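You operate a simulated robot arm through the tools that you are given. There is no shell and no other tool. Be economical: measure what you need, move in short steps, check, and stop when the job is done.

Carry out the task below with a simulated robot arm. There is one attempt and no reset: what you move stays moved.

JOB
Pack the post clamp with the shim that the gap gauge shows, then bolt it tight.
Fine: driver set to FIRM, one run, back in its cradle; the other shims stay.

It is judged by the outcome, as a careful person would: the job done as asked, and still so three seconds after it is handed in. It fails if anything else is knocked over, pushed out of place, dropped, spilled or broken.

ROBOT AND FRAMES
A 6-joint arm with a two-finger parallel gripper, fixed in place. Base frame: the origin is at the foot of the arm, x ahead of it, y to its left, z up. Units: mm, degrees, N and s.
With the tool pointing down near the work surface it reaches from about 240 to 680 mm from the base axis. Its first joint turns from -166.0 to 166.0 degrees. Payload 4.1 kg.
Tool frame: the origin (TCP) lies between the finger pads and is the grasp point; the fingertips stand 23 mm ahead of it; z points along the fingers, y is the line along which they close. Largest opening 94 mm; finger width 38, thickness 10; the body of the gripper, 54 by 96 mm, starts 39 mm behind the TCP.
Orientation is that of the tool frame in the base frame, as [roll, pitch, yaw] about the fixed x, y, z axes, in that order (R = Rz(yaw) Ry(pitch) Rx(roll)). With the fingers straight down and closing along the base's y, the tool's x points along the base's -x, its y along +y and its z along -z.

CONTROLS
- The arm moves only by the tool step_arm. Its argument "commands" is a list of rows, each a list of 7 numbers: the shift along the tool's x, y, z in units of 250 mm (1.0 is 250 mm), then the turn, a rotation vector about the tool's x, y, z in units of 60 degrees (1.0 is 60 degrees), then the gripper command, from -1 (shut) to 1 (fully open), values between in proportion. In form: [[dx, dy, dz, ax, ay, az, jaw], ...]. A call has 1 to 20 rows; each row is the pose to reach, as a shift and turn from the pose commanded when the call began, along the tool's axes at that moment. A call with a number of a shift or a turn outside -1 to 1 is refused whole. A row lasts 0.2 s, in which the tool goes at most 50 mm and 8.6 degrees; a call with a longer step from one row to the next is refused whole, and so is a gripper value outside its range. Where a pose cannot be reached the arm comes as near as it can. A force on the tool above 40 N (or 10 N above the force at the start of the call, whichever is more), or a blocked arm, ends the call early, and 0.2 s more pass. Each finger travels about 45 mm/s and halts on what it meets, pressing with about 36 N; the grip force reading is that of the motor and also rises with nothing between the fingers. The clock runs only during rows and for 0.2 s after the last one: add rows that repeat a pose to give the fingers time. It gives the time, the measured TCP pose, the force on the tool (base axes), the opening and the grip force at its end, in the units of the frame above (readings bear some noise), with the torque about the TCP (base axes, N m) and any sound that the robot's microphone picked up.
- Cameras (640 x 400 px; columns grow to the right, rows downward): "scene" is fixed at [54.5, -499.2, 1273.1]; the picture's right is [0.63, -0.78, 0.00], its down [-0.17, -0.14, -0.98] and it looks along [0.76, 0.62, -0.22] (base axes); focal length 214 px, centre (320, 200). "wrist" rides on the gripper at [86, 16, -75] in the tool frame; the picture's right is [-0.18, 0.98, 0.00], its down [-0.58, -0.11, -0.81] and it looks along [-0.79, -0.15, 0.59] (tool axes); focal length 243 px, centre (320, 200). There is no depth. A picture from a camera that has moved, and an enlarged one, comes with that camera's place and axes in the base frame and with its lens. The place of the scene camera against the robot may be out by one fixed shift of up to 25 mm in any direction.
- snapshot(camera): a new picture of that camera. The clock stands still meanwhile.
- move_column(by): slides the trunk up (or, below 0, down) by that many mm; the arm rides with it, the base frame stays. It gives what a move gives, with no picture.
- zoom(camera, box): a new picture of the part [left, top, right, bottom] of that camera's present view, enlarged. The clock stands still meanwhile.
- sign_off(): hands the job in; it is judged then, once.

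Go step by step. Nothing tells you positions but the pictures and the camera data: compare them with the known pose of the tool, close in by small moves and look again before you grip or let go. The budget is 120 turns and 64 pictures, counting those below and the enlarged ones. Unless the task says otherwise, let go and move clear before handing in, and close with one line.

The tools are called after "Call:" by a JSON object that holds its "name" and its "arguments". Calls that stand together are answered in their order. step_arm: Moves the arm, as the interface text tells. Its arguments: {"type":"object","properties":{"commands":{"type":"array"}},"required":["commands"]} The other tools are called the same way: move_column (by) slides the trunk up or down; snapshot (camera) takes a picture; zoom (camera, box) takes an enlarged picture of a part of a camera's view; sign_off () hands the job in.

At the start:

```text
clock: 0.0
eef_pos: [298.1, 1.2, 1390.6]
tcp_rot: [179.9, 0.0, 180.0]
ft_force: [0.1, -0.6, -1.1]
torque: [-0.02, 0.02, 0.0]
finger_gap: 94.1
grasp_force: 0.1
trunk travel left (down, up): [-525.0, 65.0]
```

scene: 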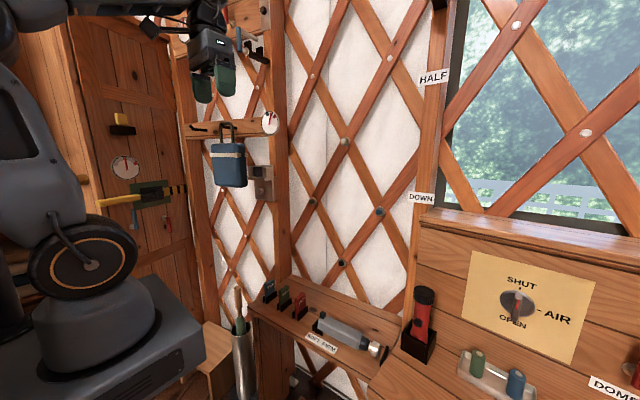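
wrist: 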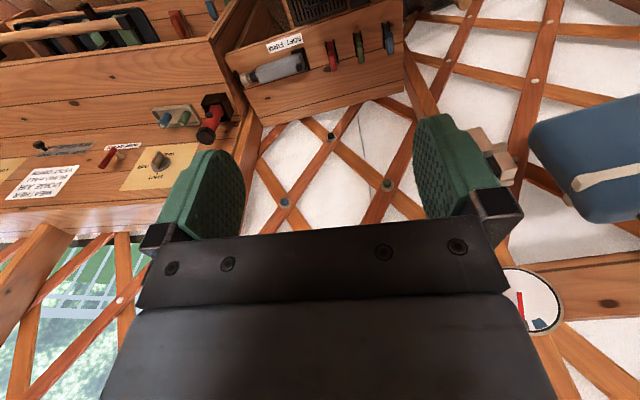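

I see a yurt-like room with a shelf holding three shims and a driver, a gauge dial on a wall rail, and a bag hanging near the post. I'll enlarge the key areas first.

Call:
{"name": "zoom", "arguments": {"camera": "scene", "box": [170, 0, 330, 100]}}

Call:
{"name": "zoom", "arguments": {"camera": "scene", "box": [170, 100, 330, 210]}}

Call:
{"name": "zoom", "arguments": {"camera": "scene", "box": [230, 260, 450, 400]}}

Call:
{"name": "zoom", "arguments": {"camera": "scene", "box": [80, 100, 200, 240]}}

```text
4.00 times, centred on (250, 50) of scene
camera zoom: at [54.5, -499.2, 1273.1], right [0.63, -0.78, 0.0], down [-0.17, -0.14, -0.98], along [0.76, 0.62, -0.22], focal length 858 px, centre (600, 800)
```

zoom: 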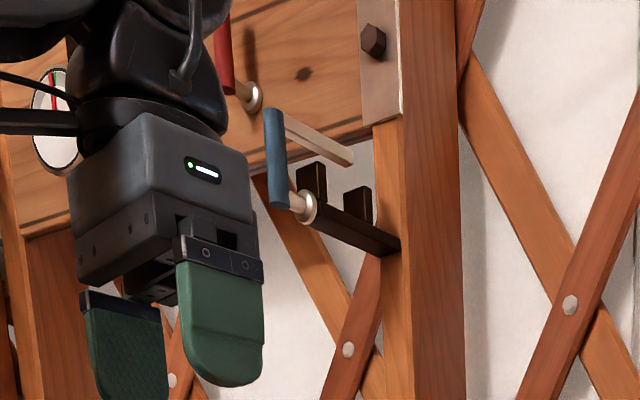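

```text
3.64 times, centred on (250, 155) of scene
camera zoom: at [54.5, -499.2, 1273.1], right [0.63, -0.78, 0.0], down [-0.17, -0.14, -0.98], along [0.76, 0.62, -0.22], focal length 780 px, centre (574, 364)
```

zoom: 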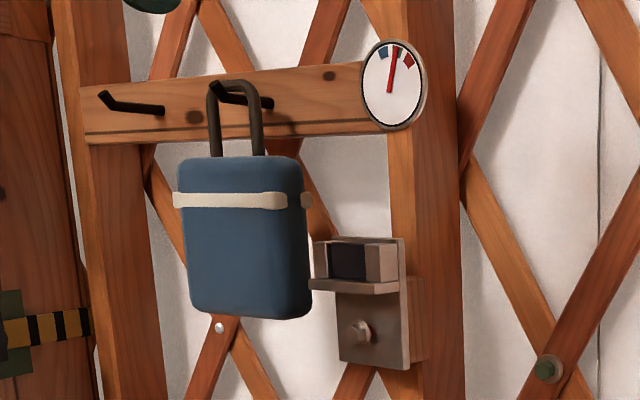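

```text
2.86 times, centred on (340, 330) of scene
camera zoom: at [54.5, -499.2, 1273.1], right [0.63, -0.78, 0.0], down [-0.17, -0.14, -0.98], along [0.76, 0.62, -0.22], focal length 613 px, centre (263, -171)
```

zoom: 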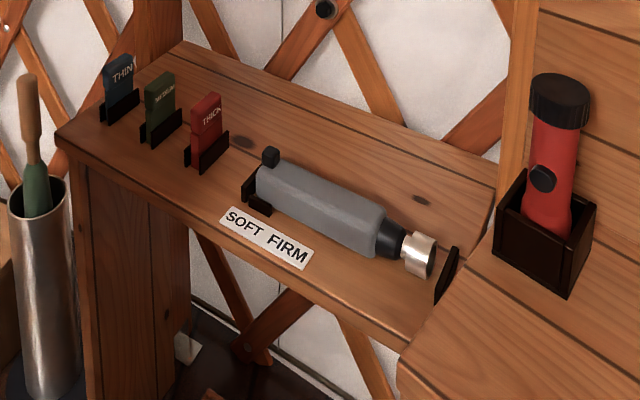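

```text
2.86 times, centred on (140, 170) of scene
camera zoom: at [54.5, -499.2, 1273.1], right [0.63, -0.78, 0.0], down [-0.17, -0.14, -0.98], along [0.76, 0.62, -0.22], focal length 613 px, centre (834, 286)
```

zoom: 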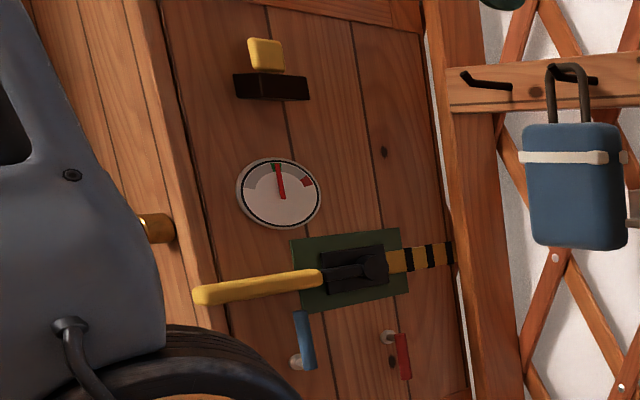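

The shelf is at roughly z≈690 and x≈540, and the gauge by the post clamp shows blue and red marks with its needle in between. I'll read the gauge more closely from both cameras.

Call:
{"name": "zoom", "arguments": {"camera": "scene", "box": [255, 105, 287, 140]}}

Call:
{"name": "zoom", "arguments": {"camera": "wrist", "box": [400, 100, 640, 340]}}

Call:
{"name": "zoom", "arguments": {"camera": "wrist", "box": [200, 0, 440, 150]}}

```text
11.43 times, centred on (271, 122) of scene
camera zoom: at [54.5, -499.2, 1273.1], right [0.63, -0.78, 0.0], down [-0.17, -0.14, -0.98], along [0.76, 0.62, -0.22], focal length 2451 px, centre (880, 1086)
```

zoom: 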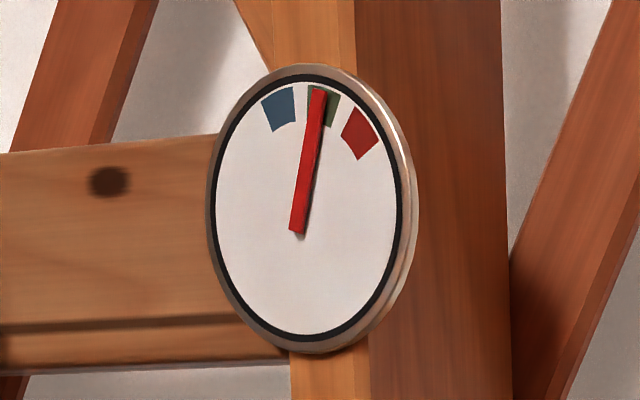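

```text
1.67 times, centred on (520, 220) of wrist
camera zoom: at [211.0, 17.5, 1463.8], right [0.18, 0.98, 0.0], down [0.58, -0.11, 0.81], along [0.79, -0.15, -0.59], focal length 404 px, centre (-13, 167)
```

zoom: 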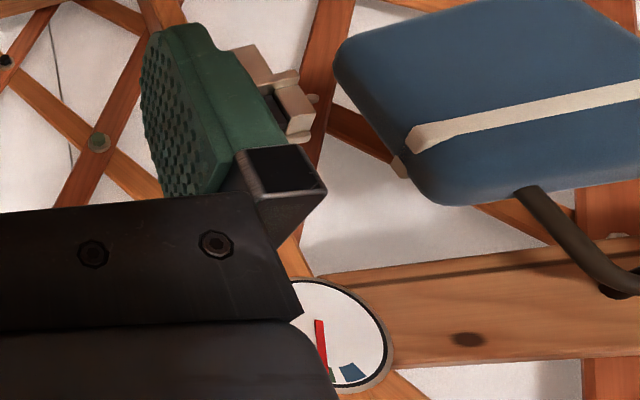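

```text
2.67 times, centred on (320, 75) of wrist
camera zoom: at [211.0, 17.5, 1463.8], right [0.18, 0.98, 0.0], down [0.58, -0.11, 0.81], along [0.79, -0.15, -0.59], focal length 647 px, centre (320, 533)
```

zoom: 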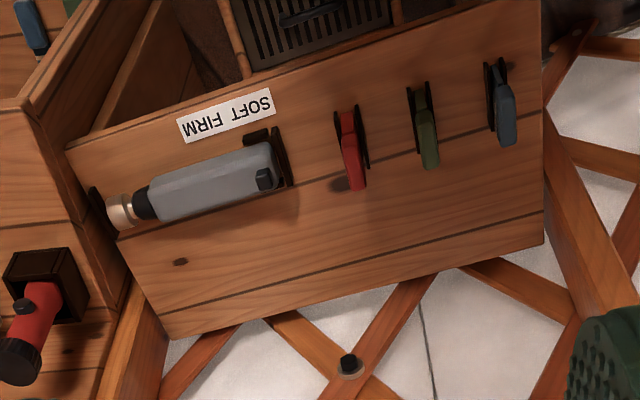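

The needle lies on green, so I need the green MEDIUM shim. Next I'll lower the trunk to get closer views of the shelf and the clamp.

Call:
{"name": "move_column", "arguments": {"by": -250}}

Call:
{"name": "snapshot", "arguments": {"camera": "wrist"}}

Call:
{"name": "snapshot", "arguments": {"camera": "scene"}}

```text
clock: 2.6
eef_pos: [297.5, 2.2, 1140.1]
tcp_rot: [-180.0, 0.0, -179.9]
ft_force: [-0.4, 0.1, 0.3]
torque: [-0.01, 0.01, 0.01]
finger_gap: 94.0
grasp_force: 0.1
trunk travel left (down, up): [-275.0, 315.0]
```

```text
54 pictures are left
camera wrist: at [211.0, 17.5, 1213.8], right [0.18, 0.98, 0.0], down [0.58, -0.11, 0.81], along [0.79, -0.15, -0.59], focal length 243 px, centre (320, 200)
```

wrist: 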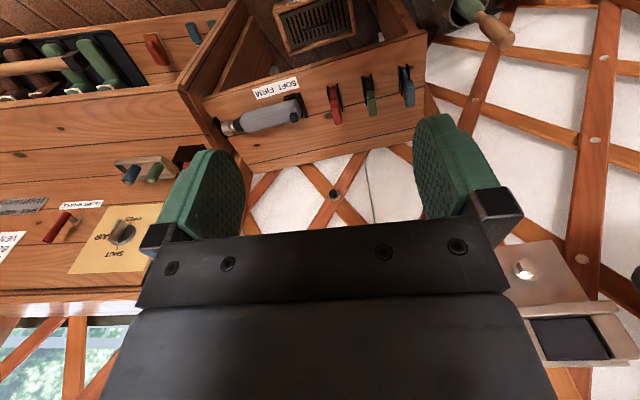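

```text
53 pictures are left
```

scene: 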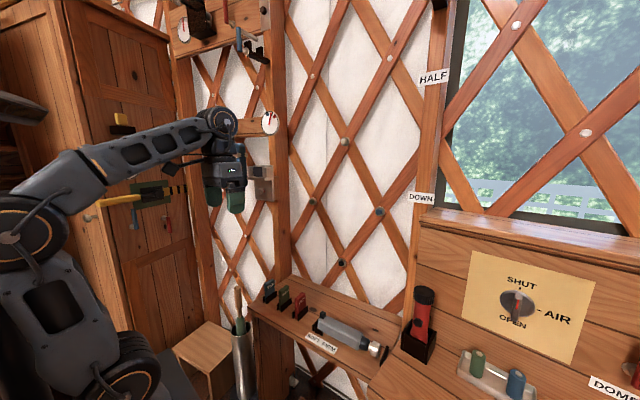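

The green shim's top is near (564, 72, 710) and the clamp slot near (600, 262, 1180). I'll enlarge the clamp in the wrist view.

Call:
{"name": "zoom", "arguments": {"camera": "wrist", "box": [480, 220, 640, 400]}}

Call:
{"name": "zoom", "arguments": {"camera": "wrist", "box": [200, 50, 440, 180]}}

```text
2.22 times, centred on (560, 310) of wrist
camera zoom: at [211.0, 17.5, 1213.8], right [0.18, 0.98, 0.0], down [0.58, -0.11, 0.81], along [0.79, -0.15, -0.59], focal length 539 px, centre (-213, -44)
```

zoom: 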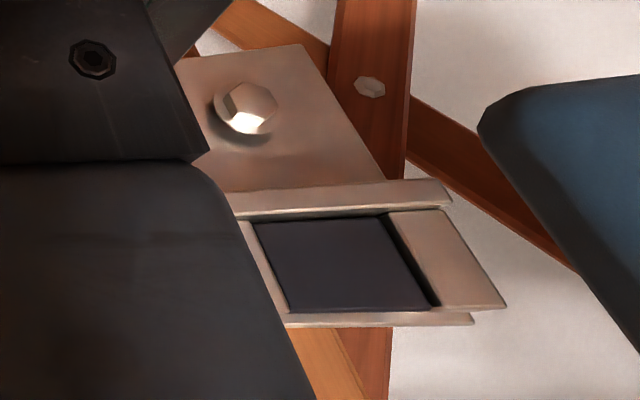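

```text
2.67 times, centred on (320, 115) of wrist
camera zoom: at [211.0, 17.5, 1213.8], right [0.18, 0.98, 0.0], down [0.58, -0.11, 0.81], along [0.79, -0.15, -0.59], focal length 647 px, centre (320, 427)
```

zoom: 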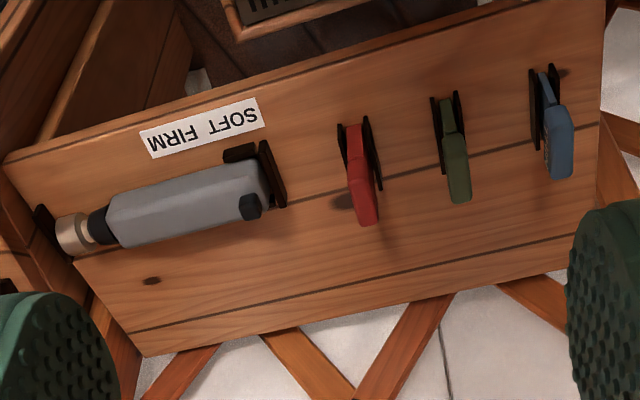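

The clamp seems to be an open-front pocket with a dark pad and a narrow gap on one side, and the hex bolt sits below it. I'll move up and turn the tool toward it for a clear view.

Call:
{"name": "step_arm", "arguments": {"commands": [[-0.05, 0.07, -0.11, 0, 0, -0.083, 1], [-0.1, 0.14, -0.22, 0, 0, -0.167, 1], [-0.15, 0.21, -0.33, 0, 0, -0.25, 1], [-0.2, 0.28, -0.44, 0, 0, -0.333, 1], [-0.25, 0.35, -0.55, 0, 0, -0.417, 1], [-0.29, 0.43, -0.64, 0, 0, -0.5, 1]]}}

Call:
{"name": "snapshot", "arguments": {"camera": "wrist"}}

```text
clock: 4.0
eef_pos: [359.2, 101.9, 1160.5]
tcp_rot: [-179.8, 0.6, -150.3]
ft_force: [-0.1, 0.2, 1.1]
torque: [0.01, -0.02, 0.04]
finger_gap: 94.1
grasp_force: 0.0
out of reach, approached as far as the arm can: row 1, 2, 3, 4, 5, 6
trunk travel left (down, up): [-275.0, 315.0]
```

```text
50 pictures are left
camera wrist: at [275.3, 72.0, 1233.1], right [-0.33, 0.95, 0.0], down [0.55, 0.19, 0.81], along [0.77, 0.27, -0.58], focal length 243 px, centre (320, 200)
```

wrist: 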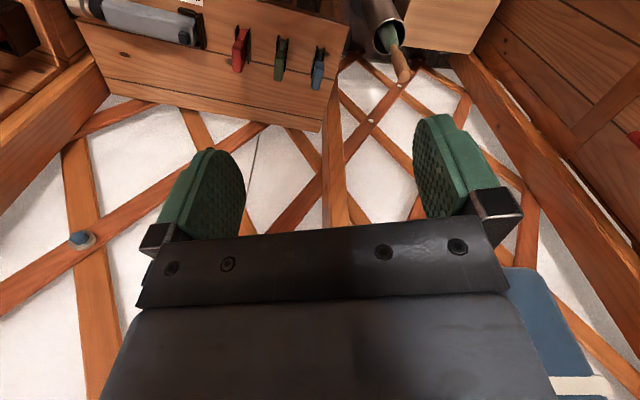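

The arm couldn't rise further at this trunk height, so I'll raise the trunk instead.

Call:
{"name": "move_column", "arguments": {"by": 190}}

Call:
{"name": "snapshot", "arguments": {"camera": "wrist"}}

```text
clock: 6.1
eef_pos: [359.3, 102.3, 1350.5]
tcp_rot: [-179.9, 0.6, -150.4]
ft_force: [0.5, -0.6, 0.3]
torque: [0.01, 0.0, -0.01]
finger_gap: 94.1
grasp_force: 0.0
trunk travel left (down, up): [-465.0, 125.0]
```

```text
49 pictures are left
camera wrist: at [275.3, 72.0, 1423.0], right [-0.33, 0.95, 0.0], down [0.55, 0.19, 0.81], along [0.77, 0.26, -0.58], focal length 243 px, centre (320, 200)
```

wrist: 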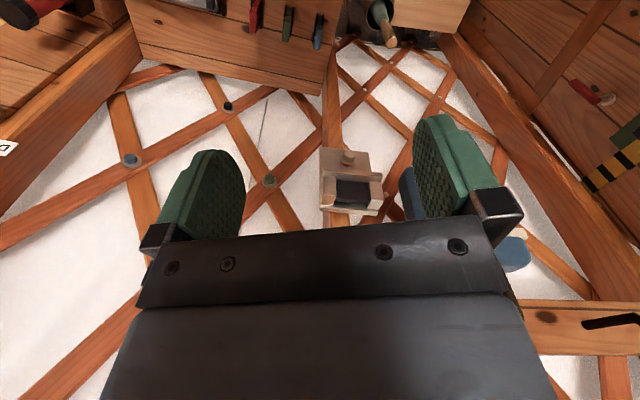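

Call:
{"name": "zoom", "arguments": {"camera": "wrist", "box": [300, 130, 410, 220]}}

Call:
{"name": "zoom", "arguments": {"camera": "scene", "box": [235, 155, 295, 210]}}

```text
4.44 times, centred on (355, 175) of wrist
camera zoom: at [275.3, 72.0, 1423.0], right [-0.33, 0.95, 0.0], down [0.55, 0.19, 0.81], along [0.77, 0.26, -0.58], focal length 1078 px, centre (164, 311)
```

zoom: 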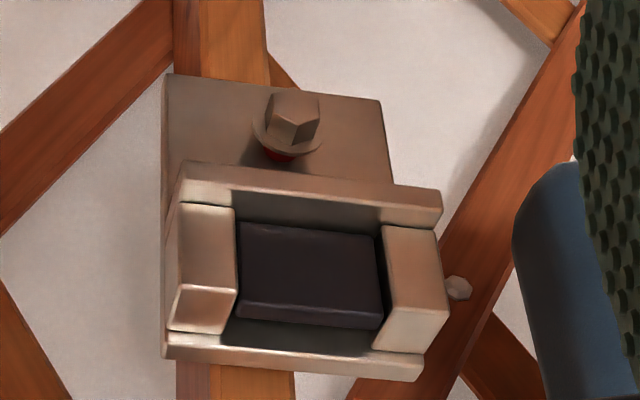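

```text
7.27 times, centred on (265, 182) of scene
camera zoom: at [54.5, -499.2, 1273.1], right [0.63, -0.78, 0.0], down [-0.17, -0.14, -0.98], along [0.76, 0.62, -0.22], focal length 1560 px, centre (720, 327)
```

zoom: 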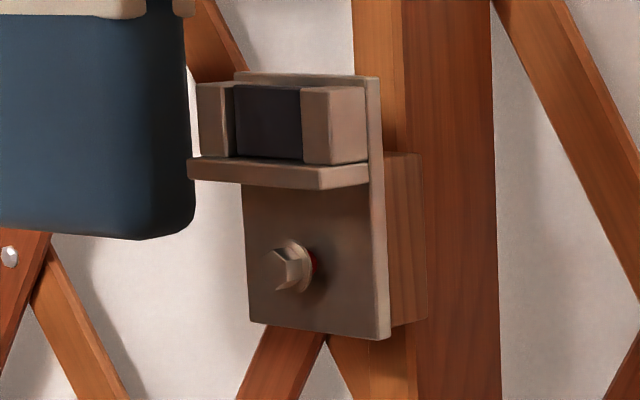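

The clamp is at about (570, 230, 1178), facing mostly −x with a slight −y. It has two jaw blocks on a ledge with a dark block between them, open at the top. I'll move closer above it to find the actual gap.

Call:
{"name": "move_column", "arguments": {"by": 60}}

Call:
{"name": "step_arm", "arguments": {"commands": [[-0.15, -0.006, 0.07, 0, 0, 0.1, 1], [-0.3, -0.012, 0.14, 0, 0, 0.2, 1], [-0.45, -0.018, 0.21, 0, 0, 0.3, 1], [-0.634, -0.025, 0.28, 0, 0, 0.308, 1], [-0.634, -0.025, 0.28, 0, 0, 0.308, 1]]}}

Call:
{"name": "snapshot", "arguments": {"camera": "wrist"}}

```text
clock: 7.1
eef_pos: [360.6, 102.0, 1408.5]
tcp_rot: [-179.9, 0.6, -150.4]
ft_force: [0.3, -0.4, -0.1]
torque: [-0.03, 0.0, 0.03]
finger_gap: 93.8
grasp_force: 0.1
trunk travel left (down, up): [-525.0, 65.0]
```

```text
clock: 8.3
eef_pos: [501.1, 175.1, 1343.5]
tcp_rot: [179.9, 0.6, -168.8]
ft_force: [-0.7, 1.0, 0.3]
torque: [0.01, -0.03, 0.04]
finger_gap: 94.1
grasp_force: 0.1
trunk travel left (down, up): [-525.0, 65.0]
```

```text
46 pictures are left
camera wrist: at [412.0, 174.0, 1415.4], right [-0.01, 1.0, 0.0], down [0.58, 0.0, 0.81], along [0.81, 0.01, -0.58], focal length 243 px, centre (320, 200)
```

wrist: 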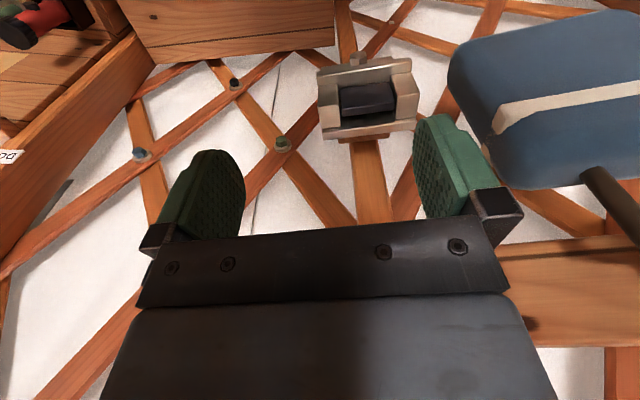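

Call:
{"name": "zoom", "arguments": {"camera": "wrist", "box": [300, 40, 430, 150]}}

```text
3.64 times, centred on (365, 95) of wrist
camera zoom: at [412.0, 174.0, 1415.4], right [-0.01, 1.0, 0.0], down [0.58, 0.0, 0.81], along [0.81, 0.01, -0.58], focal length 882 px, centre (156, 582)
```

zoom: 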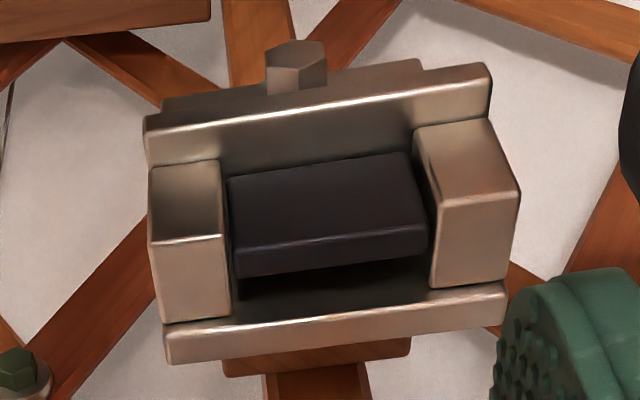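

The gap is behind the dark pad, between it and the back plate, and it opens upward. The shim therefore drops in from above with its thickness along the plate normal. Next I'll retreat and lower the trunk to study the shims and driver.

Call:
{"name": "step_arm", "arguments": {"commands": [[0.13, -0.12, 0, 0, 0, 0, 1], [0.26, -0.24, 0, 0, 0, 0, 1], [0.39, -0.36, 0, 0, 0, 0, 1], [0.5, -0.46, 0, 0, 0, 0, 1], [0.552, -0.502, 0, 0, 0, 0, 1]]}}

Call:
{"name": "move_column", "arguments": {"by": -430}}

Call:
{"name": "snapshot", "arguments": {"camera": "wrist"}}

```text
clock: 9.5
eef_pos: [389.3, 24.4, 1341.0]
tcp_rot: [179.9, 0.6, -168.9]
ft_force: [-0.4, 1.1, -0.1]
torque: [-0.03, -0.01, -0.04]
finger_gap: 94.1
grasp_force: 0.0
trunk travel left (down, up): [-525.0, 65.0]
```

```text
refused: -430 is not a number from -400 to 400
```

```text
44 pictures are left
camera wrist: at [300.5, 22.5, 1413.8], right [-0.01, 1.0, 0.0], down [0.58, 0.0, 0.81], along [0.81, 0.01, -0.58], focal length 243 px, centre (320, 200)
```

wrist: 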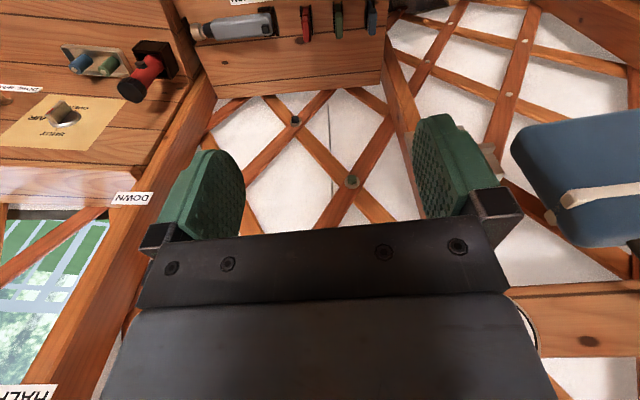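

The trunk move was refused because single moves are limited to 400 mm. I'll lower by 400.

Call:
{"name": "move_column", "arguments": {"by": -400}}

Call:
{"name": "snapshot", "arguments": {"camera": "wrist"}}

```text
clock: 13.3
eef_pos: [388.8, 24.8, 941.5]
tcp_rot: [179.9, 0.6, -168.9]
ft_force: [1.1, 0.1, -1.0]
torque: [-0.02, 0.02, -0.01]
finger_gap: 93.8
grasp_force: 0.1
trunk travel left (down, up): [-125.0, 465.0]
```

```text
43 pictures are left
camera wrist: at [300.8, 22.7, 1014.0], right [-0.01, 1.0, 0.0], down [0.58, 0.0, 0.81], along [0.81, 0.01, -0.58], focal length 243 px, centre (320, 200)
```

wrist: 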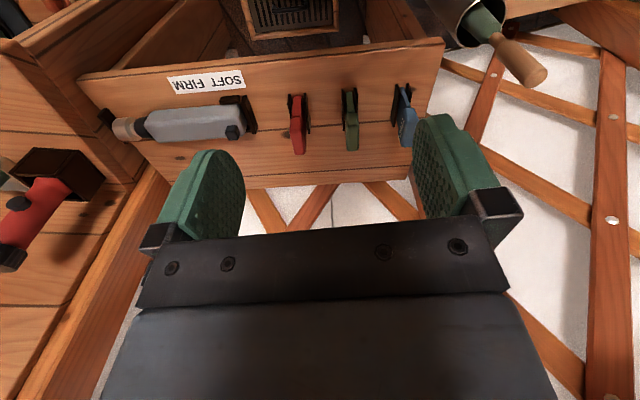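

Call:
{"name": "zoom", "arguments": {"camera": "wrist", "box": [270, 70, 430, 170]}}

Call:
{"name": "zoom", "arguments": {"camera": "wrist", "box": [95, 55, 265, 160]}}

```text
4.00 times, centred on (350, 120) of wrist
camera zoom: at [300.8, 22.7, 1014.0], right [-0.01, 1.0, 0.0], down [0.58, 0.0, 0.81], along [0.81, 0.01, -0.58], focal length 970 px, centre (200, 520)
```

zoom: 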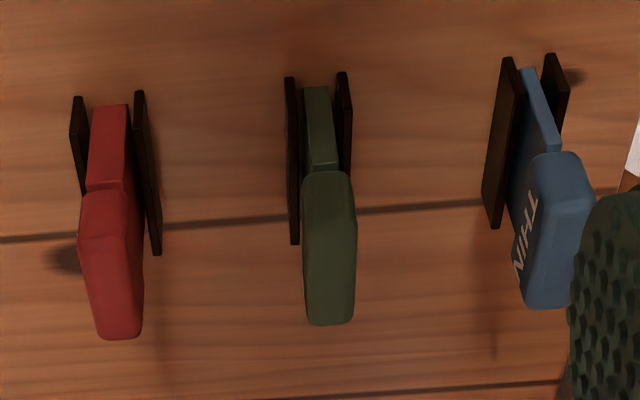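

```text
3.76 times, centred on (180, 108) of wrist
camera zoom: at [300.8, 22.7, 1014.0], right [-0.01, 1.0, 0.0], down [0.58, 0.0, 0.81], along [0.81, 0.01, -0.58], focal length 913 px, centre (847, 548)
```

zoom: 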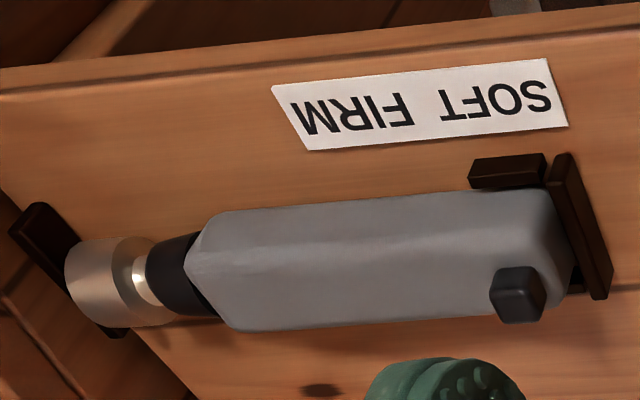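

Each shim has a thick head (about 46 mm wide, 21 thick) over a thinner tang. I'll grip the green head across its width, so the tool can later lean away from the post. I'm turning the gripper 90° while moving above the shim.

Call:
{"name": "step_arm", "arguments": {"commands": [[-0.06, 0.005, 0.03, 0, 0, 0.139, 1], [-0.12, 0.01, 0.06, 0, 0, 0.278, 1], [-0.18, 0.016, 0.09, 0, 0, 0.417, 1], [-0.24, 0.02, 0.12, 0, 0, 0.556, 1], [-0.3, 0.026, 0.15, 0, 0, 0.695, 1], [-0.357, 0.032, 0.164, 0, 0, 0.833, 1]]}}

```text
clock: 14.7
eef_pos: [476.6, 49.6, 900.9]
tcp_rot: [179.4, 0.4, 140.9]
ft_force: [-0.8, -0.1, -0.1]
torque: [-0.01, -0.01, -0.03]
finger_gap: 94.0
grasp_force: 0.0
trunk travel left (down, up): [-125.0, 465.0]
```

Halfway around. I'll finish the turn and hover near the green shim.

Call:
{"name": "step_arm", "arguments": {"commands": [[-0.03, 0.043, 0.03, 0, 0, 0.125, 1], [-0.064, 0.086, 0.06, 0, 0, 0.25, 1], [-0.096, 0.13, 0.09, 0, 0, 0.375, 1], [-0.128, 0.173, 0.12, 0, 0, 0.5, 1], [-0.16, 0.216, 0.14, 0, 0, 0.625, 1], [-0.192, 0.259, 0.164, 0, 0, 0.75, 1], [-0.192, 0.259, 0.164, 0, 0, 0.75, 1]]}}

Call:
{"name": "snapshot", "arguments": {"camera": "wrist"}}

```text
clock: 16.3
eef_pos: [555.8, 70.5, 860.6]
tcp_rot: [179.3, -0.2, 96.0]
ft_force: [-0.1, -0.2, -0.1]
torque: [0.03, 0.01, -0.02]
finger_gap: 93.9
grasp_force: 0.0
trunk travel left (down, up): [-125.0, 465.0]
```

```text
40 pictures are left
camera wrist: at [561.3, 157.4, 934.6], right [1.0, -0.08, 0.01], down [-0.06, -0.59, 0.8], along [-0.06, -0.8, -0.59], focal length 243 px, centre (320, 200)
```

wrist: 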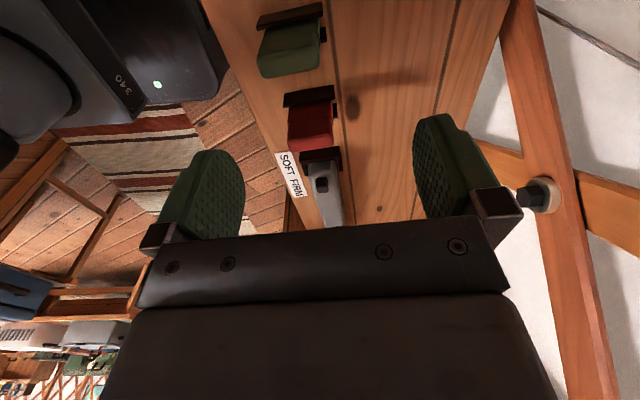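

Call:
{"name": "zoom", "arguments": {"camera": "wrist", "box": [230, 0, 390, 100]}}

Call:
{"name": "zoom", "arguments": {"camera": "wrist", "box": [270, 130, 370, 230]}}

```text
4.00 times, centred on (310, 50) of wrist
camera zoom: at [561.3, 157.4, 934.6], right [1.0, -0.08, 0.01], down [-0.06, -0.59, 0.8], along [-0.06, -0.8, -0.59], focal length 970 px, centre (360, 800)
```

zoom: 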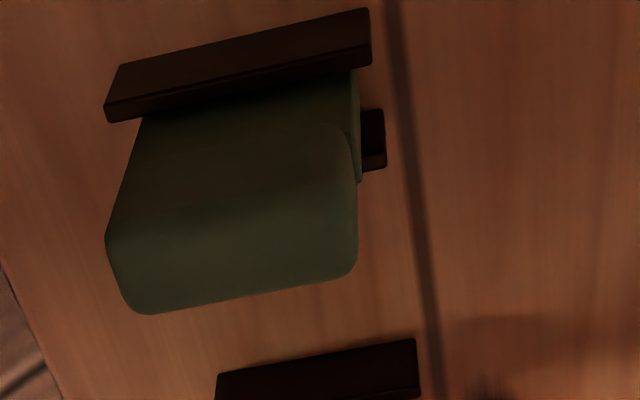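

```text
4.00 times, centred on (320, 180) of wrist
camera zoom: at [561.3, 157.4, 934.6], right [1.0, -0.08, 0.01], down [-0.06, -0.59, 0.8], along [-0.06, -0.8, -0.59], focal length 970 px, centre (320, 280)
```

zoom: 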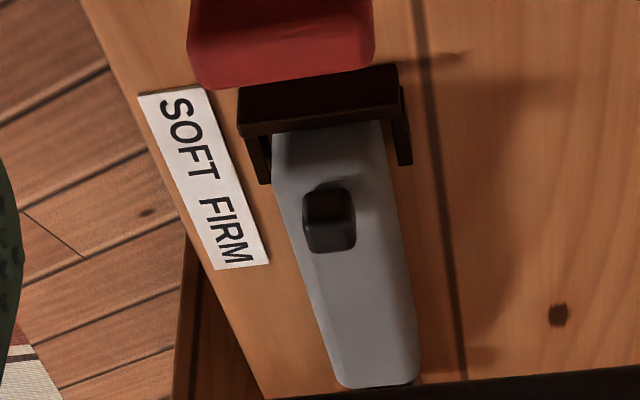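

The green head is about x 510–556, y 63–79, with its top at z≈740. I'll centre over it and come down to z≈775 for a check.

Call:
{"name": "step_arm", "arguments": {"commands": [[0.012, -0.091, 0.1, 0, 0, 0.02, 1], [0.012, -0.091, 0.2, 0, 0, 0.02, 1], [0.012, -0.091, 0.3, 0, 0, 0.02, 1], [0.012, -0.091, 0.34, 0, 0, 0.02, 1], [0.012, -0.091, 0.34, 0, 0, 0.02, 1]]}}

Call:
{"name": "snapshot", "arguments": {"camera": "wrist"}}

```text
clock: 17.5
eef_pos: [533.4, 70.6, 773.7]
tcp_rot: [179.4, -0.1, 94.8]
ft_force: [-0.2, -0.1, -0.4]
torque: [0.0, 0.01, 0.02]
finger_gap: 94.2
grasp_force: 0.1
trunk travel left (down, up): [-125.0, 465.0]
```

```text
37 pictures are left
camera wrist: at [540.9, 157.5, 847.8], right [0.99, -0.1, 0.01], down [-0.07, -0.59, 0.8], along [-0.07, -0.8, -0.59], focal length 243 px, centre (320, 200)
```

wrist: 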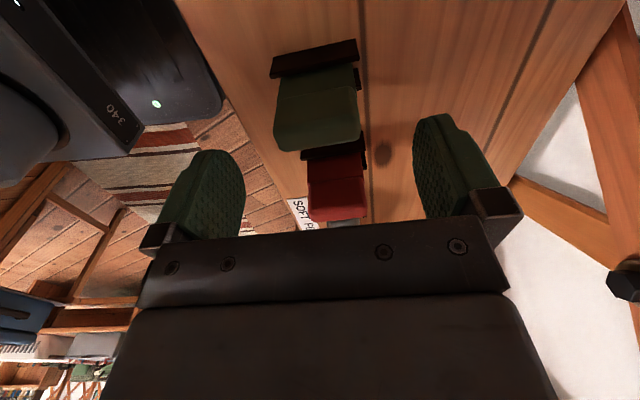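

The head's position is confirmed, centred at about (533, 71). I'll descend and close on it.

Call:
{"name": "step_arm", "arguments": {"commands": [[0, 0, 0.06, 0, 0, 0, 1], [0, 0, 0.12, 0, 0, 0, 1], [0, 0, 0.183, 0, 0, 0, 1], [0, 0, 0.183, 0, 0, 0, 0.4], [0, 0, 0.183, 0, 0, 0, -0.2], [0, 0, 0.183, 0, 0, 0, -0.6], [0, 0, 0.183, 0, 0, 0, -1], [0, 0, 0.183, 0, 0, 0, -1], [0, 0, 0.183, 0, 0, 0, -1]]}}

Call:
{"name": "snapshot", "arguments": {"camera": "wrist"}}

```text
clock: 19.5
eef_pos: [533.6, 70.6, 730.8]
tcp_rot: [179.3, -0.1, 94.8]
ft_force: [-0.5, -0.2, 0.6]
torque: [-0.03, -0.04, 0.03]
finger_gap: 48.5
grasp_force: 36.3
trunk travel left (down, up): [-125.0, 465.0]
```

```text
36 pictures are left
camera wrist: at [541.2, 158.4, 804.7], right [0.99, -0.1, 0.01], down [-0.07, -0.59, 0.8], along [-0.07, -0.8, -0.59], focal length 243 px, centre (320, 200)
```

wrist: 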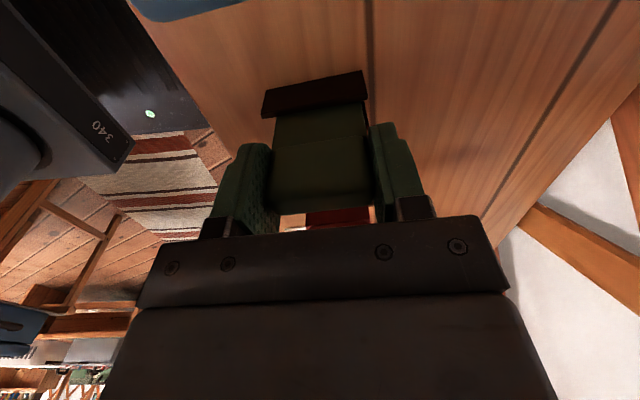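

The head is gripped (gap 48.5 mm, 36 N). I'll lift it straight up.

Call:
{"name": "step_arm", "arguments": {"commands": [[0, 0, -0.06, 0, 0, 0, -1], [0, 0, -0.14, 0, 0, 0, -1], [0, 0, -0.26, 0, 0, 0, -1], [0, 0, -0.4, 0, 0, 0, -1], [0, 0, -0.5, 0, 0, 0, -1], [0, 0, -0.5, 0, 0, 0, -1]]}}

Call:
{"name": "snapshot", "arguments": {"camera": "wrist"}}

```text
clock: 20.9
eef_pos: [531.3, 69.3, 855.9]
tcp_rot: [179.4, -0.1, 94.9]
ft_force: [-0.9, 0.2, -0.6]
torque: [0.0, 0.02, 0.0]
finger_gap: 49.0
grasp_force: 36.1
trunk travel left (down, up): [-125.0, 465.0]
```

```text
35 pictures are left
camera wrist: at [539.1, 156.7, 929.9], right [0.99, -0.1, 0.01], down [-0.07, -0.59, 0.8], along [-0.07, -0.8, -0.59], focal length 243 px, centre (320, 200)
```

wrist: 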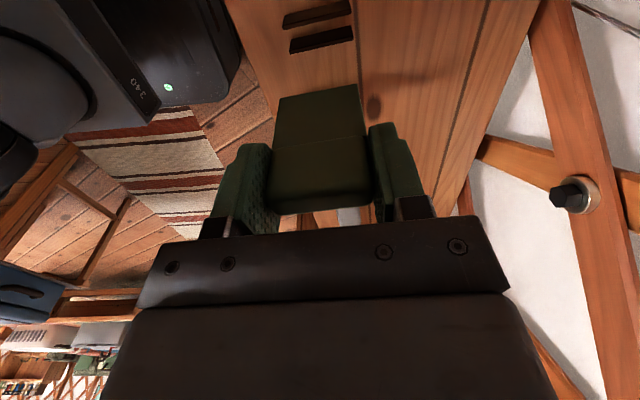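

The shim is out of its holder. I'll measure it in the gripper.

Call:
{"name": "zoom", "arguments": {"camera": "wrist", "box": [230, 70, 410, 230]}}

```text
2.50 times, centred on (320, 150) of wrist
camera zoom: at [539.1, 156.7, 929.9], right [0.99, -0.1, 0.01], down [-0.07, -0.59, 0.8], along [-0.07, -0.8, -0.59], focal length 606 px, centre (320, 325)
```

zoom: 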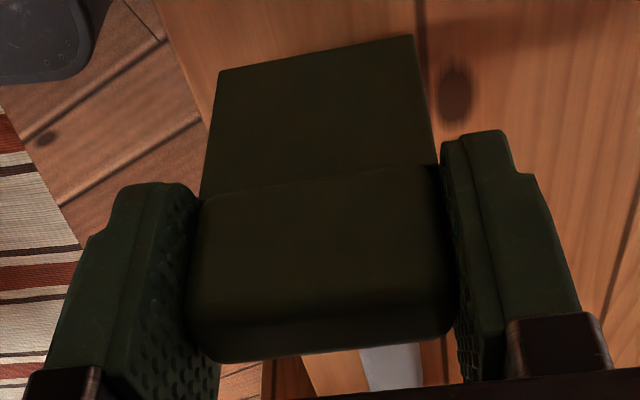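

The shim measures about 46 mm wide; the head is 32 mm tall and the tang ~51 mm, with its end 70 mm below the TCP. I'll back away, turn halfway and raise the trunk.

Call:
{"name": "step_arm", "arguments": {"commands": [[-0.007, -0.07, -0.02, 0, 0, -0.13, -1], [-0.014, -0.15, -0.04, 0, 0, -0.26, -1], [-0.02, -0.22, -0.04, 0, 0, -0.39, -1], [-0.028, -0.3, -0.04, 0, 0, -0.52, -1], [-0.035, -0.37, -0.04, 0, 0, -0.65, -1], [-0.042, -0.445, -0.04, 0, 0, -0.78, -1]]}}

Call:
{"name": "move_column", "arguments": {"by": 400}}

```text
clock: 22.3
eef_pos: [421.2, 49.5, 861.9]
tcp_rot: [179.6, 0.3, 141.9]
ft_force: [0.0, -0.3, -1.1]
torque: [0.04, 0.04, 0.01]
finger_gap: 48.7
grasp_force: 36.3
trunk travel left (down, up): [-125.0, 465.0]
```

```text
clock: 26.1
eef_pos: [422.3, 50.1, 1263.2]
tcp_rot: [179.5, 0.2, 141.6]
ft_force: [-0.1, 0.8, 1.3]
torque: [-0.01, 0.01, -0.01]
finger_gap: 48.4
grasp_force: 35.8
trunk travel left (down, up): [-525.0, 65.0]
```

Now I'll finish the turn and stand off in front of and above the clamp.

Call:
{"name": "step_arm", "arguments": {"commands": [[0.04, 0.1, -0.045, 0, 0, -0.13, -1], [0.08, 0.2, -0.09, 0, 0, -0.26, -1], [0.12, 0.3, -0.134, 0, 0, -0.39, -1], [0.157, 0.4, -0.18, 0, 0, -0.52, -1], [0.196, 0.5, -0.22, 0, 0, -0.65, -1], [0.235, 0.605, -0.268, 0, 0, -0.78, -1], [0.235, 0.605, -0.268, 0, 0, -0.78, -1]]}}

Call:
{"name": "snapshot", "arguments": {"camera": "wrist"}}

Call:
{"name": "snapshot", "arguments": {"camera": "scene"}}

```text
clock: 27.7
eef_pos: [467.3, 205.5, 1330.4]
tcp_rot: [179.9, 0.6, -171.4]
ft_force: [-0.8, -0.2, -0.9]
torque: [0.04, -0.01, 0.02]
finger_gap: 48.9
grasp_force: 36.6
trunk travel left (down, up): [-525.0, 65.0]
```

```text
33 pictures are left
camera wrist: at [379.1, 207.7, 1404.1], right [0.03, 1.0, 0.0], down [0.58, -0.02, 0.81], along [0.81, -0.03, -0.58], focal length 243 px, centre (320, 200)
```

wrist: 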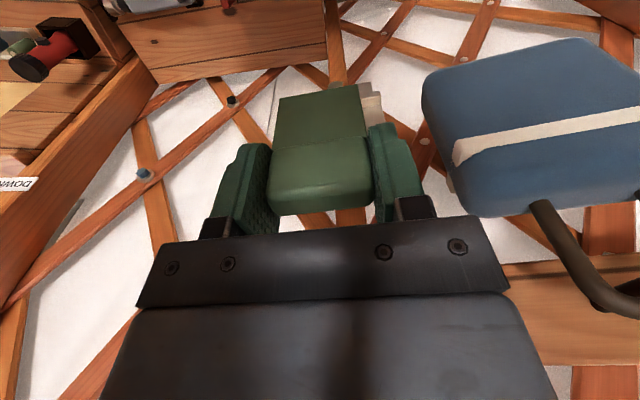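

```text
32 pictures are left
```

scene: 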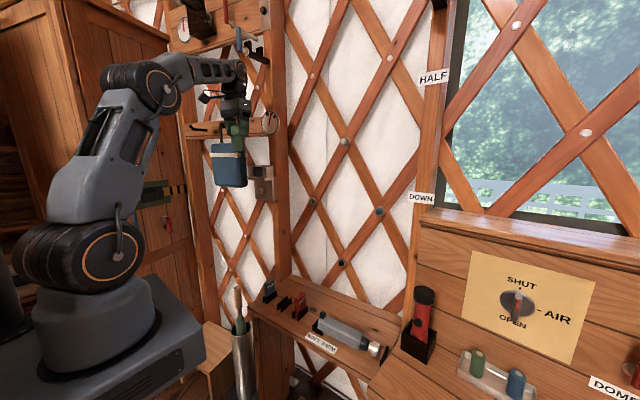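

The clamp's jaw tops are at z≈1200, the ledge at z≈1161, and the gap centre is near (564, 226). The gauge and post lie far enough behind for a vertical approach. I'll hover with the tang just above the gap.

Call:
{"name": "step_arm", "arguments": {"commands": [[-0.1, 0.006, 0, 0, 0, -0.015, -1], [-0.2, 0.012, 0, 0, 0, -0.015, -1], [-0.3, 0.018, 0.04, 0, 0, -0.015, -1], [-0.36, 0.021, 0.1, 0, 0, -0.015, -1], [-0.396, 0.023, 0.17, 0, 0, -0.015, -1], [-0.396, 0.023, 0.19, 0, 0, -0.015, -1], [-0.396, 0.023, 0.19, 0, 0, -0.015, -1]]}}

Call:
{"name": "zoom", "arguments": {"camera": "wrist", "box": [240, 50, 420, 230]}}

Call:
{"name": "zoom", "arguments": {"camera": "scene", "box": [220, 100, 300, 210]}}

```text
clock: 29.3
eef_pos: [558.3, 223.3, 1277.6]
tcp_rot: [179.9, 0.7, -170.6]
ft_force: [-0.8, -0.3, 0.0]
torque: [-0.01, 0.01, 0.0]
finger_gap: 49.0
grasp_force: 35.8
out of reach, approached as far as the arm can: row 2, 3, 4, 5, 6, 7
trunk travel left (down, up): [-525.0, 65.0]
```

```text
2.22 times, centred on (330, 140) of wrist
camera zoom: at [469.8, 224.0, 1351.3], right [0.02, 1.0, 0.0], down [0.58, -0.02, 0.81], along [0.81, -0.01, -0.58], focal length 539 px, centre (298, 333)
```

zoom: 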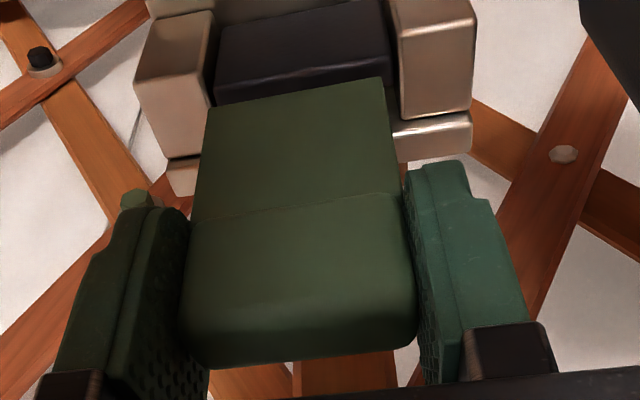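

```text
3.64 times, centred on (260, 155) of scene
camera zoom: at [54.5, -499.2, 1273.1], right [0.63, -0.78, 0.0], down [-0.17, -0.14, -0.98], along [0.76, 0.62, -0.22], focal length 780 px, centre (538, 364)
```

zoom: 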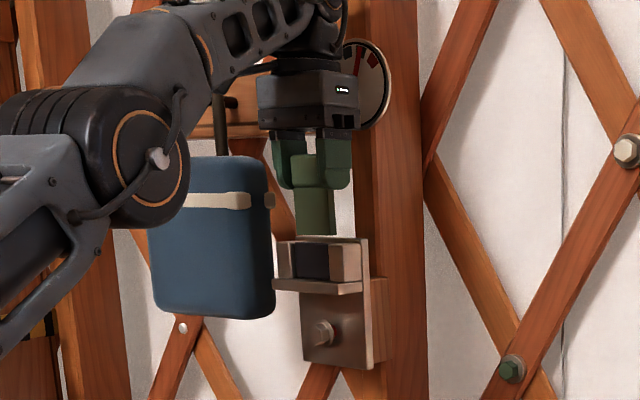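

I'm slightly short of target because of the reach limit at this trunk height. I'll raise the trunk 50 mm, then correct sideways and lower again.

Call:
{"name": "move_column", "arguments": {"by": 50}}

```text
clock: 30.2
eef_pos: [558.5, 222.8, 1329.3]
tcp_rot: [179.9, 0.6, -170.6]
ft_force: [-0.3, -1.1, -0.1]
torque: [0.01, 0.02, 0.02]
finger_gap: 48.6
grasp_force: 35.8
trunk travel left (down, up): [-575.0, 15.0]
```

Call:
{"name": "step_arm", "arguments": {"commands": [[0, 0, 0.06, 0, 0, 0, -1], [0, 0, 0.12, 0, 0, 0, -1], [0, 0, 0.18, 0, 0, 0, -1], [0, 0, 0.18, 0, 0, 0, -1]]}}

```text
clock: 31.2
eef_pos: [558.7, 222.4, 1282.5]
tcp_rot: [179.8, 0.7, -170.6]
ft_force: [-0.3, 0.1, -0.3]
torque: [0.02, -0.01, 0.01]
finger_gap: 48.8
grasp_force: 36.0
trunk travel left (down, up): [-575.0, 15.0]
```

Call:
{"name": "step_arm", "arguments": {"commands": [[-0.0224, 0.013, 0.012, 0.003, 0.0117, 0, -1], [-0.0224, 0.013, 0.012, 0.003, 0.0117, 0, -1], [-0.0224, 0.013, 0.012, 0.003, 0.0117, 0, -1]]}}

Call:
{"name": "zoom", "arguments": {"camera": "wrist", "box": [240, 40, 400, 140]}}

Call:
{"name": "zoom", "arguments": {"camera": "scene", "box": [245, 135, 285, 185]}}

```text
clock: 32.0
eef_pos: [563.3, 225.8, 1280.7]
tcp_rot: [-180.0, -0.1, -170.6]
ft_force: [-0.9, -0.4, 0.3]
torque: [0.01, 0.02, -0.01]
finger_gap: 48.6
grasp_force: 36.0
trunk travel left (down, up): [-575.0, 15.0]
```

```text
4.00 times, centred on (320, 90) of wrist
camera zoom: at [476.1, 228.1, 1354.4], right [0.02, 1.0, 0.0], down [0.59, -0.01, 0.81], along [0.81, -0.02, -0.59], focal length 970 px, centre (320, 640)
```

zoom: 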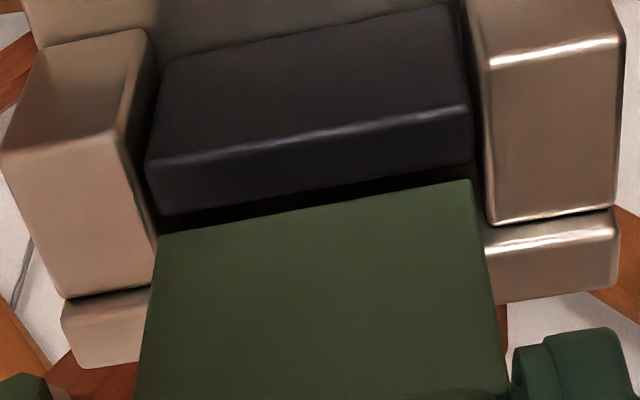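

```text
8.00 times, centred on (265, 160) of scene
camera zoom: at [54.5, -499.2, 1273.1], right [0.63, -0.78, 0.0], down [-0.17, -0.14, -0.98], along [0.76, 0.62, -0.22], focal length 1716 px, centre (760, 520)
```

zoom: 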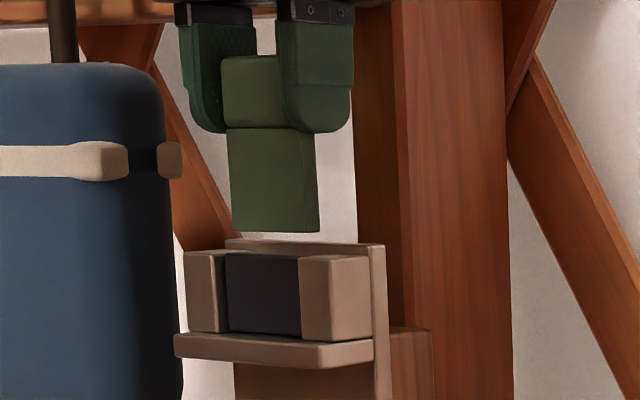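

The tang is parallel to the pad and plate but about 3 mm too close to the pad. I'll shift 3.5 mm in and 1 mm left, then lower slightly.

Call:
{"name": "step_arm", "arguments": {"commands": [[-0.014, 0.004, 0, 0, 0, 0, -1], [-0.014, 0.004, 0, 0, 0, 0, -1], [-0.014, 0.004, 0.016, 0, 0, 0, -1], [-0.014, 0.004, 0.028, 0, 0, 0, -1], [-0.014, 0.004, 0.028, 0, 0, 0, -1]]}}

Call:
{"name": "zoom", "arguments": {"camera": "wrist", "box": [240, 40, 400, 140]}}

```text
clock: 33.2
eef_pos: [567.0, 228.8, 1274.6]
tcp_rot: [-179.9, 0.0, -170.7]
ft_force: [0.8, 0.0, -0.5]
torque: [0.03, -0.01, 0.0]
finger_gap: 49.0
grasp_force: 36.0
trunk travel left (down, up): [-575.0, 15.0]
```

```text
4.00 times, centred on (320, 90) of wrist
camera zoom: at [479.2, 229.8, 1347.9], right [0.02, 1.0, 0.0], down [0.59, -0.01, 0.81], along [0.81, -0.02, -0.59], focal length 970 px, centre (320, 640)
```

zoom: 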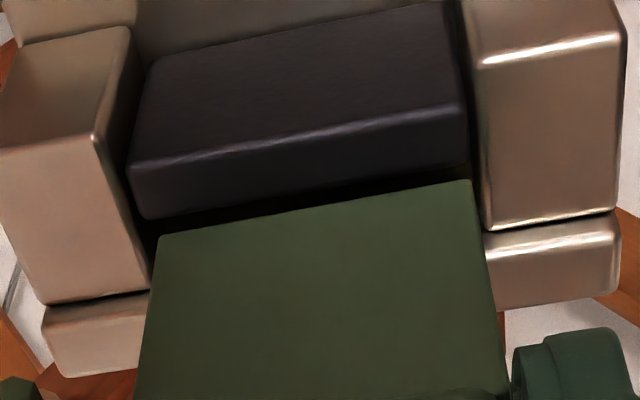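

The tang's front face is about level with the pad's back edge. I'll shift 0.6 mm more toward the plate and lower gently, watching the force.

Call:
{"name": "step_arm", "arguments": {"commands": [[-0.0025, 0.002, 0, 0, 0, 0, -1], [-0.0025, 0.002, 0.012, 0, 0, 0, -1], [-0.0025, 0.002, 0.024, 0, 0, 0, -1], [-0.0025, 0.002, 0.036, 0, 0, 0, -1], [-0.0025, 0.002, 0.036, 0, 0, 0, -1]]}}

Call:
{"name": "zoom", "arguments": {"camera": "wrist", "box": [240, 40, 400, 140]}}

```text
clock: 34.4
eef_pos: [568.0, 229.6, 1263.3]
tcp_rot: [-179.9, -0.1, -170.6]
ft_force: [1.0, 0.0, -1.2]
torque: [-0.02, -0.07, -0.04]
finger_gap: 49.1
grasp_force: 36.2
trunk travel left (down, up): [-575.0, 15.0]
```

```text
4.00 times, centred on (320, 90) of wrist
camera zoom: at [480.2, 230.6, 1338.0], right [0.02, 1.0, 0.0], down [0.59, -0.01, 0.81], along [0.81, -0.02, -0.59], focal length 970 px, centre (320, 640)
```

zoom: 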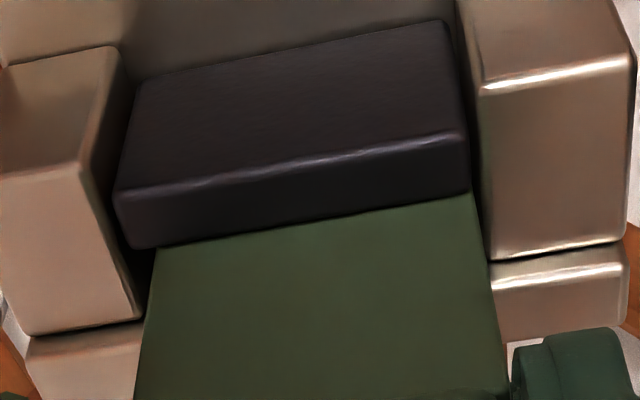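

The tang has entered the gap with almost no force. I'll continue lowering slowly.

Call:
{"name": "step_arm", "arguments": {"commands": [[0, 0, 0.016, 0, 0, 0, -1], [0, 0, 0.032, 0, 0, 0, -1], [0, 0, 0.048, 0, 0, 0, -1], [0, 0, 0.06, 0, 0, 0, -1], [0, 0, 0.06, 0, 0, 0, -1]]}}

```text
clock: 35.6
eef_pos: [568.1, 229.6, 1249.0]
tcp_rot: [-180.0, -0.1, -170.6]
ft_force: [0.5, -0.5, 0.7]
torque: [0.0, -0.04, -0.06]
finger_gap: 48.7
grasp_force: 35.6
trunk travel left (down, up): [-575.0, 15.0]
```

Call:
{"name": "step_arm", "arguments": {"commands": [[0, 0, 0.016, 0, 0, 0, -1], [0, 0, 0.032, 0, 0, 0, -1], [0, 0, 0.044, 0, 0, 0, -1], [0, 0, 0.054, 0, 0, 0, -1], [0, 0, 0.062, 0, 0, 0, -1], [0, 0, 0.07, 0, 0, 0, -1], [0, 0, 0.076, 0, 0, 0, -1]]}}

Call:
{"name": "zoom", "arguments": {"camera": "wrist", "box": [220, 40, 420, 240]}}

Call:
{"name": "zoom", "arguments": {"camera": "scene", "box": [245, 135, 285, 185]}}

```text
clock: 37.2
eef_pos: [568.0, 229.2, 1231.0]
tcp_rot: [-179.9, -0.2, -170.6]
ft_force: [0.8, -0.2, -1.0]
torque: [0.02, -0.06, -0.05]
finger_gap: 48.8
grasp_force: 35.9
trunk travel left (down, up): [-575.0, 15.0]
```

```text
2.00 times, centred on (320, 140) of wrist
camera zoom: at [480.1, 230.6, 1304.5], right [0.02, 1.0, 0.0], down [0.59, -0.01, 0.81], along [0.81, -0.02, -0.59], focal length 485 px, centre (320, 320)
```

zoom: 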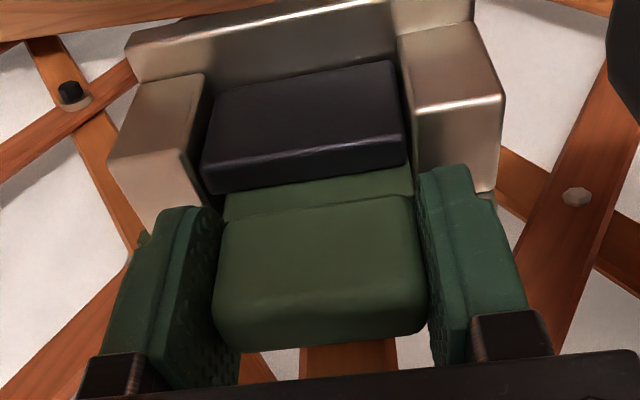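

```text
8.00 times, centred on (265, 160) of scene
camera zoom: at [54.5, -499.2, 1273.1], right [0.63, -0.78, 0.0], down [-0.17, -0.14, -0.98], along [0.76, 0.62, -0.22], focal length 1716 px, centre (760, 520)
```

zoom: 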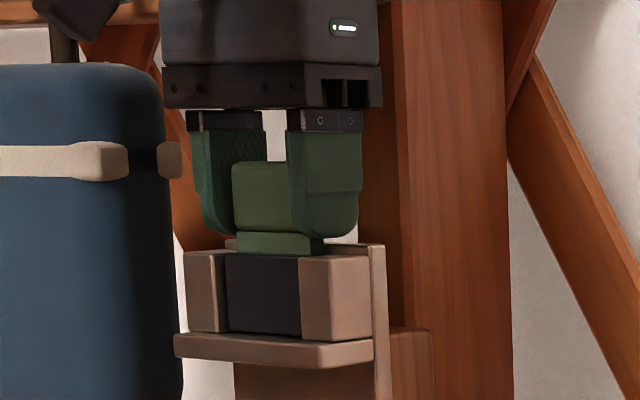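

The tang is nearly fully in. I'll lower in small increments to feel for the ledge.

Call:
{"name": "step_arm", "arguments": {"commands": [[0, 0, 0.004, 0, 0, 0, -1], [0, 0, 0.008, 0, 0, 0, -1], [0, 0, 0.008, 0, 0, 0, -1]]}}

```text
clock: 38.0
eef_pos: [566.9, 229.4, 1230.1]
tcp_rot: [179.9, 0.2, -170.6]
ft_force: [1.5, 1.1, 12.0]
torque: [0.3, 0.0, -0.06]
finger_gap: 48.4
grasp_force: 36.3
trunk travel left (down, up): [-575.0, 15.0]
```

The shim rests on the ledge (12 N upward). I'll release and rise clear.

Call:
{"name": "step_arm", "arguments": {"commands": [[0, 0, 0.004, 0, 0, 0, -0.5], [0, 0, 0.004, 0, 0, 0, 0.2], [0, 0, 0.004, 0, 0, 0, 0.5], [0, 0, 0.004, 0, 0, 0, 0.5], [0, 0, -0.04, 0, 0, 0, 0.5], [0, 0, -0.12, 0, 0, 0, 0.5], [0, 0, -0.24, 0, 0, 0, 0.5], [0, 0, -0.28, 0, 0, 0, 0.5]]}}

Call:
{"name": "snapshot", "arguments": {"camera": "wrist"}}

```text
clock: 39.8
eef_pos: [568.0, 230.6, 1298.2]
tcp_rot: [-179.9, -0.1, -170.5]
ft_force: [0.5, 0.4, -0.5]
torque: [0.0, 0.01, 0.02]
finger_gap: 70.4
grasp_force: 0.0
trunk travel left (down, up): [-575.0, 15.0]
```

```text
23 pictures are left
camera wrist: at [479.7, 230.7, 1372.4], right [0.02, 1.0, 0.0], down [0.59, -0.01, 0.81], along [0.81, -0.02, -0.59], focal length 243 px, centre (320, 200)
```

wrist: 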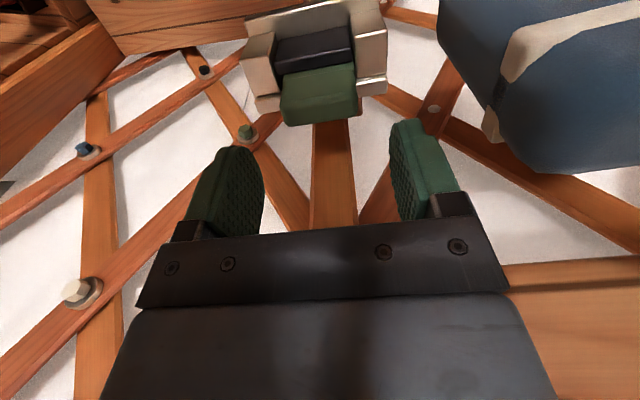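

The shim is seated between pad and plate. Now I'll go for the driver: retreat, turn and lower the trunk.

Call:
{"name": "step_arm", "arguments": {"commands": [[0.12, 0, 0, 0, 0, 0, 0.5], [0.25, -0.06, 0, 0, 0, 0.13, 0.5], [0.37, -0.18, 0, 0, 0, 0.26, 0.5], [0.46, -0.3, 0, 0, 0, 0.39, 0.6], [0.56, -0.42, 0, 0, 0, 0.52, 0.8], [0.64, -0.52, 0, 0, 0, 0.65, 1], [0.696, -0.573, 0, 0, 0, 0.78, 1], [0.696, -0.573, 0, 0, 0, 0.78, 1]]}}

Call:
{"name": "move_column", "arguments": {"by": -400}}

```text
clock: 41.6
eef_pos: [419.0, 59.0, 1299.0]
tcp_rot: [-179.9, 0.1, 142.4]
ft_force: [0.9, 0.0, -0.3]
torque: [-0.02, -0.01, -0.03]
finger_gap: 94.1
grasp_force: 0.1
trunk travel left (down, up): [-575.0, 15.0]
```

```text
clock: 45.5
eef_pos: [419.7, 57.6, 898.5]
tcp_rot: [-180.0, 0.0, 142.7]
ft_force: [-0.8, -0.3, -0.7]
torque: [0.01, 0.02, 0.01]
finger_gap: 94.0
grasp_force: 0.1
trunk travel left (down, up): [-175.0, 415.0]
```

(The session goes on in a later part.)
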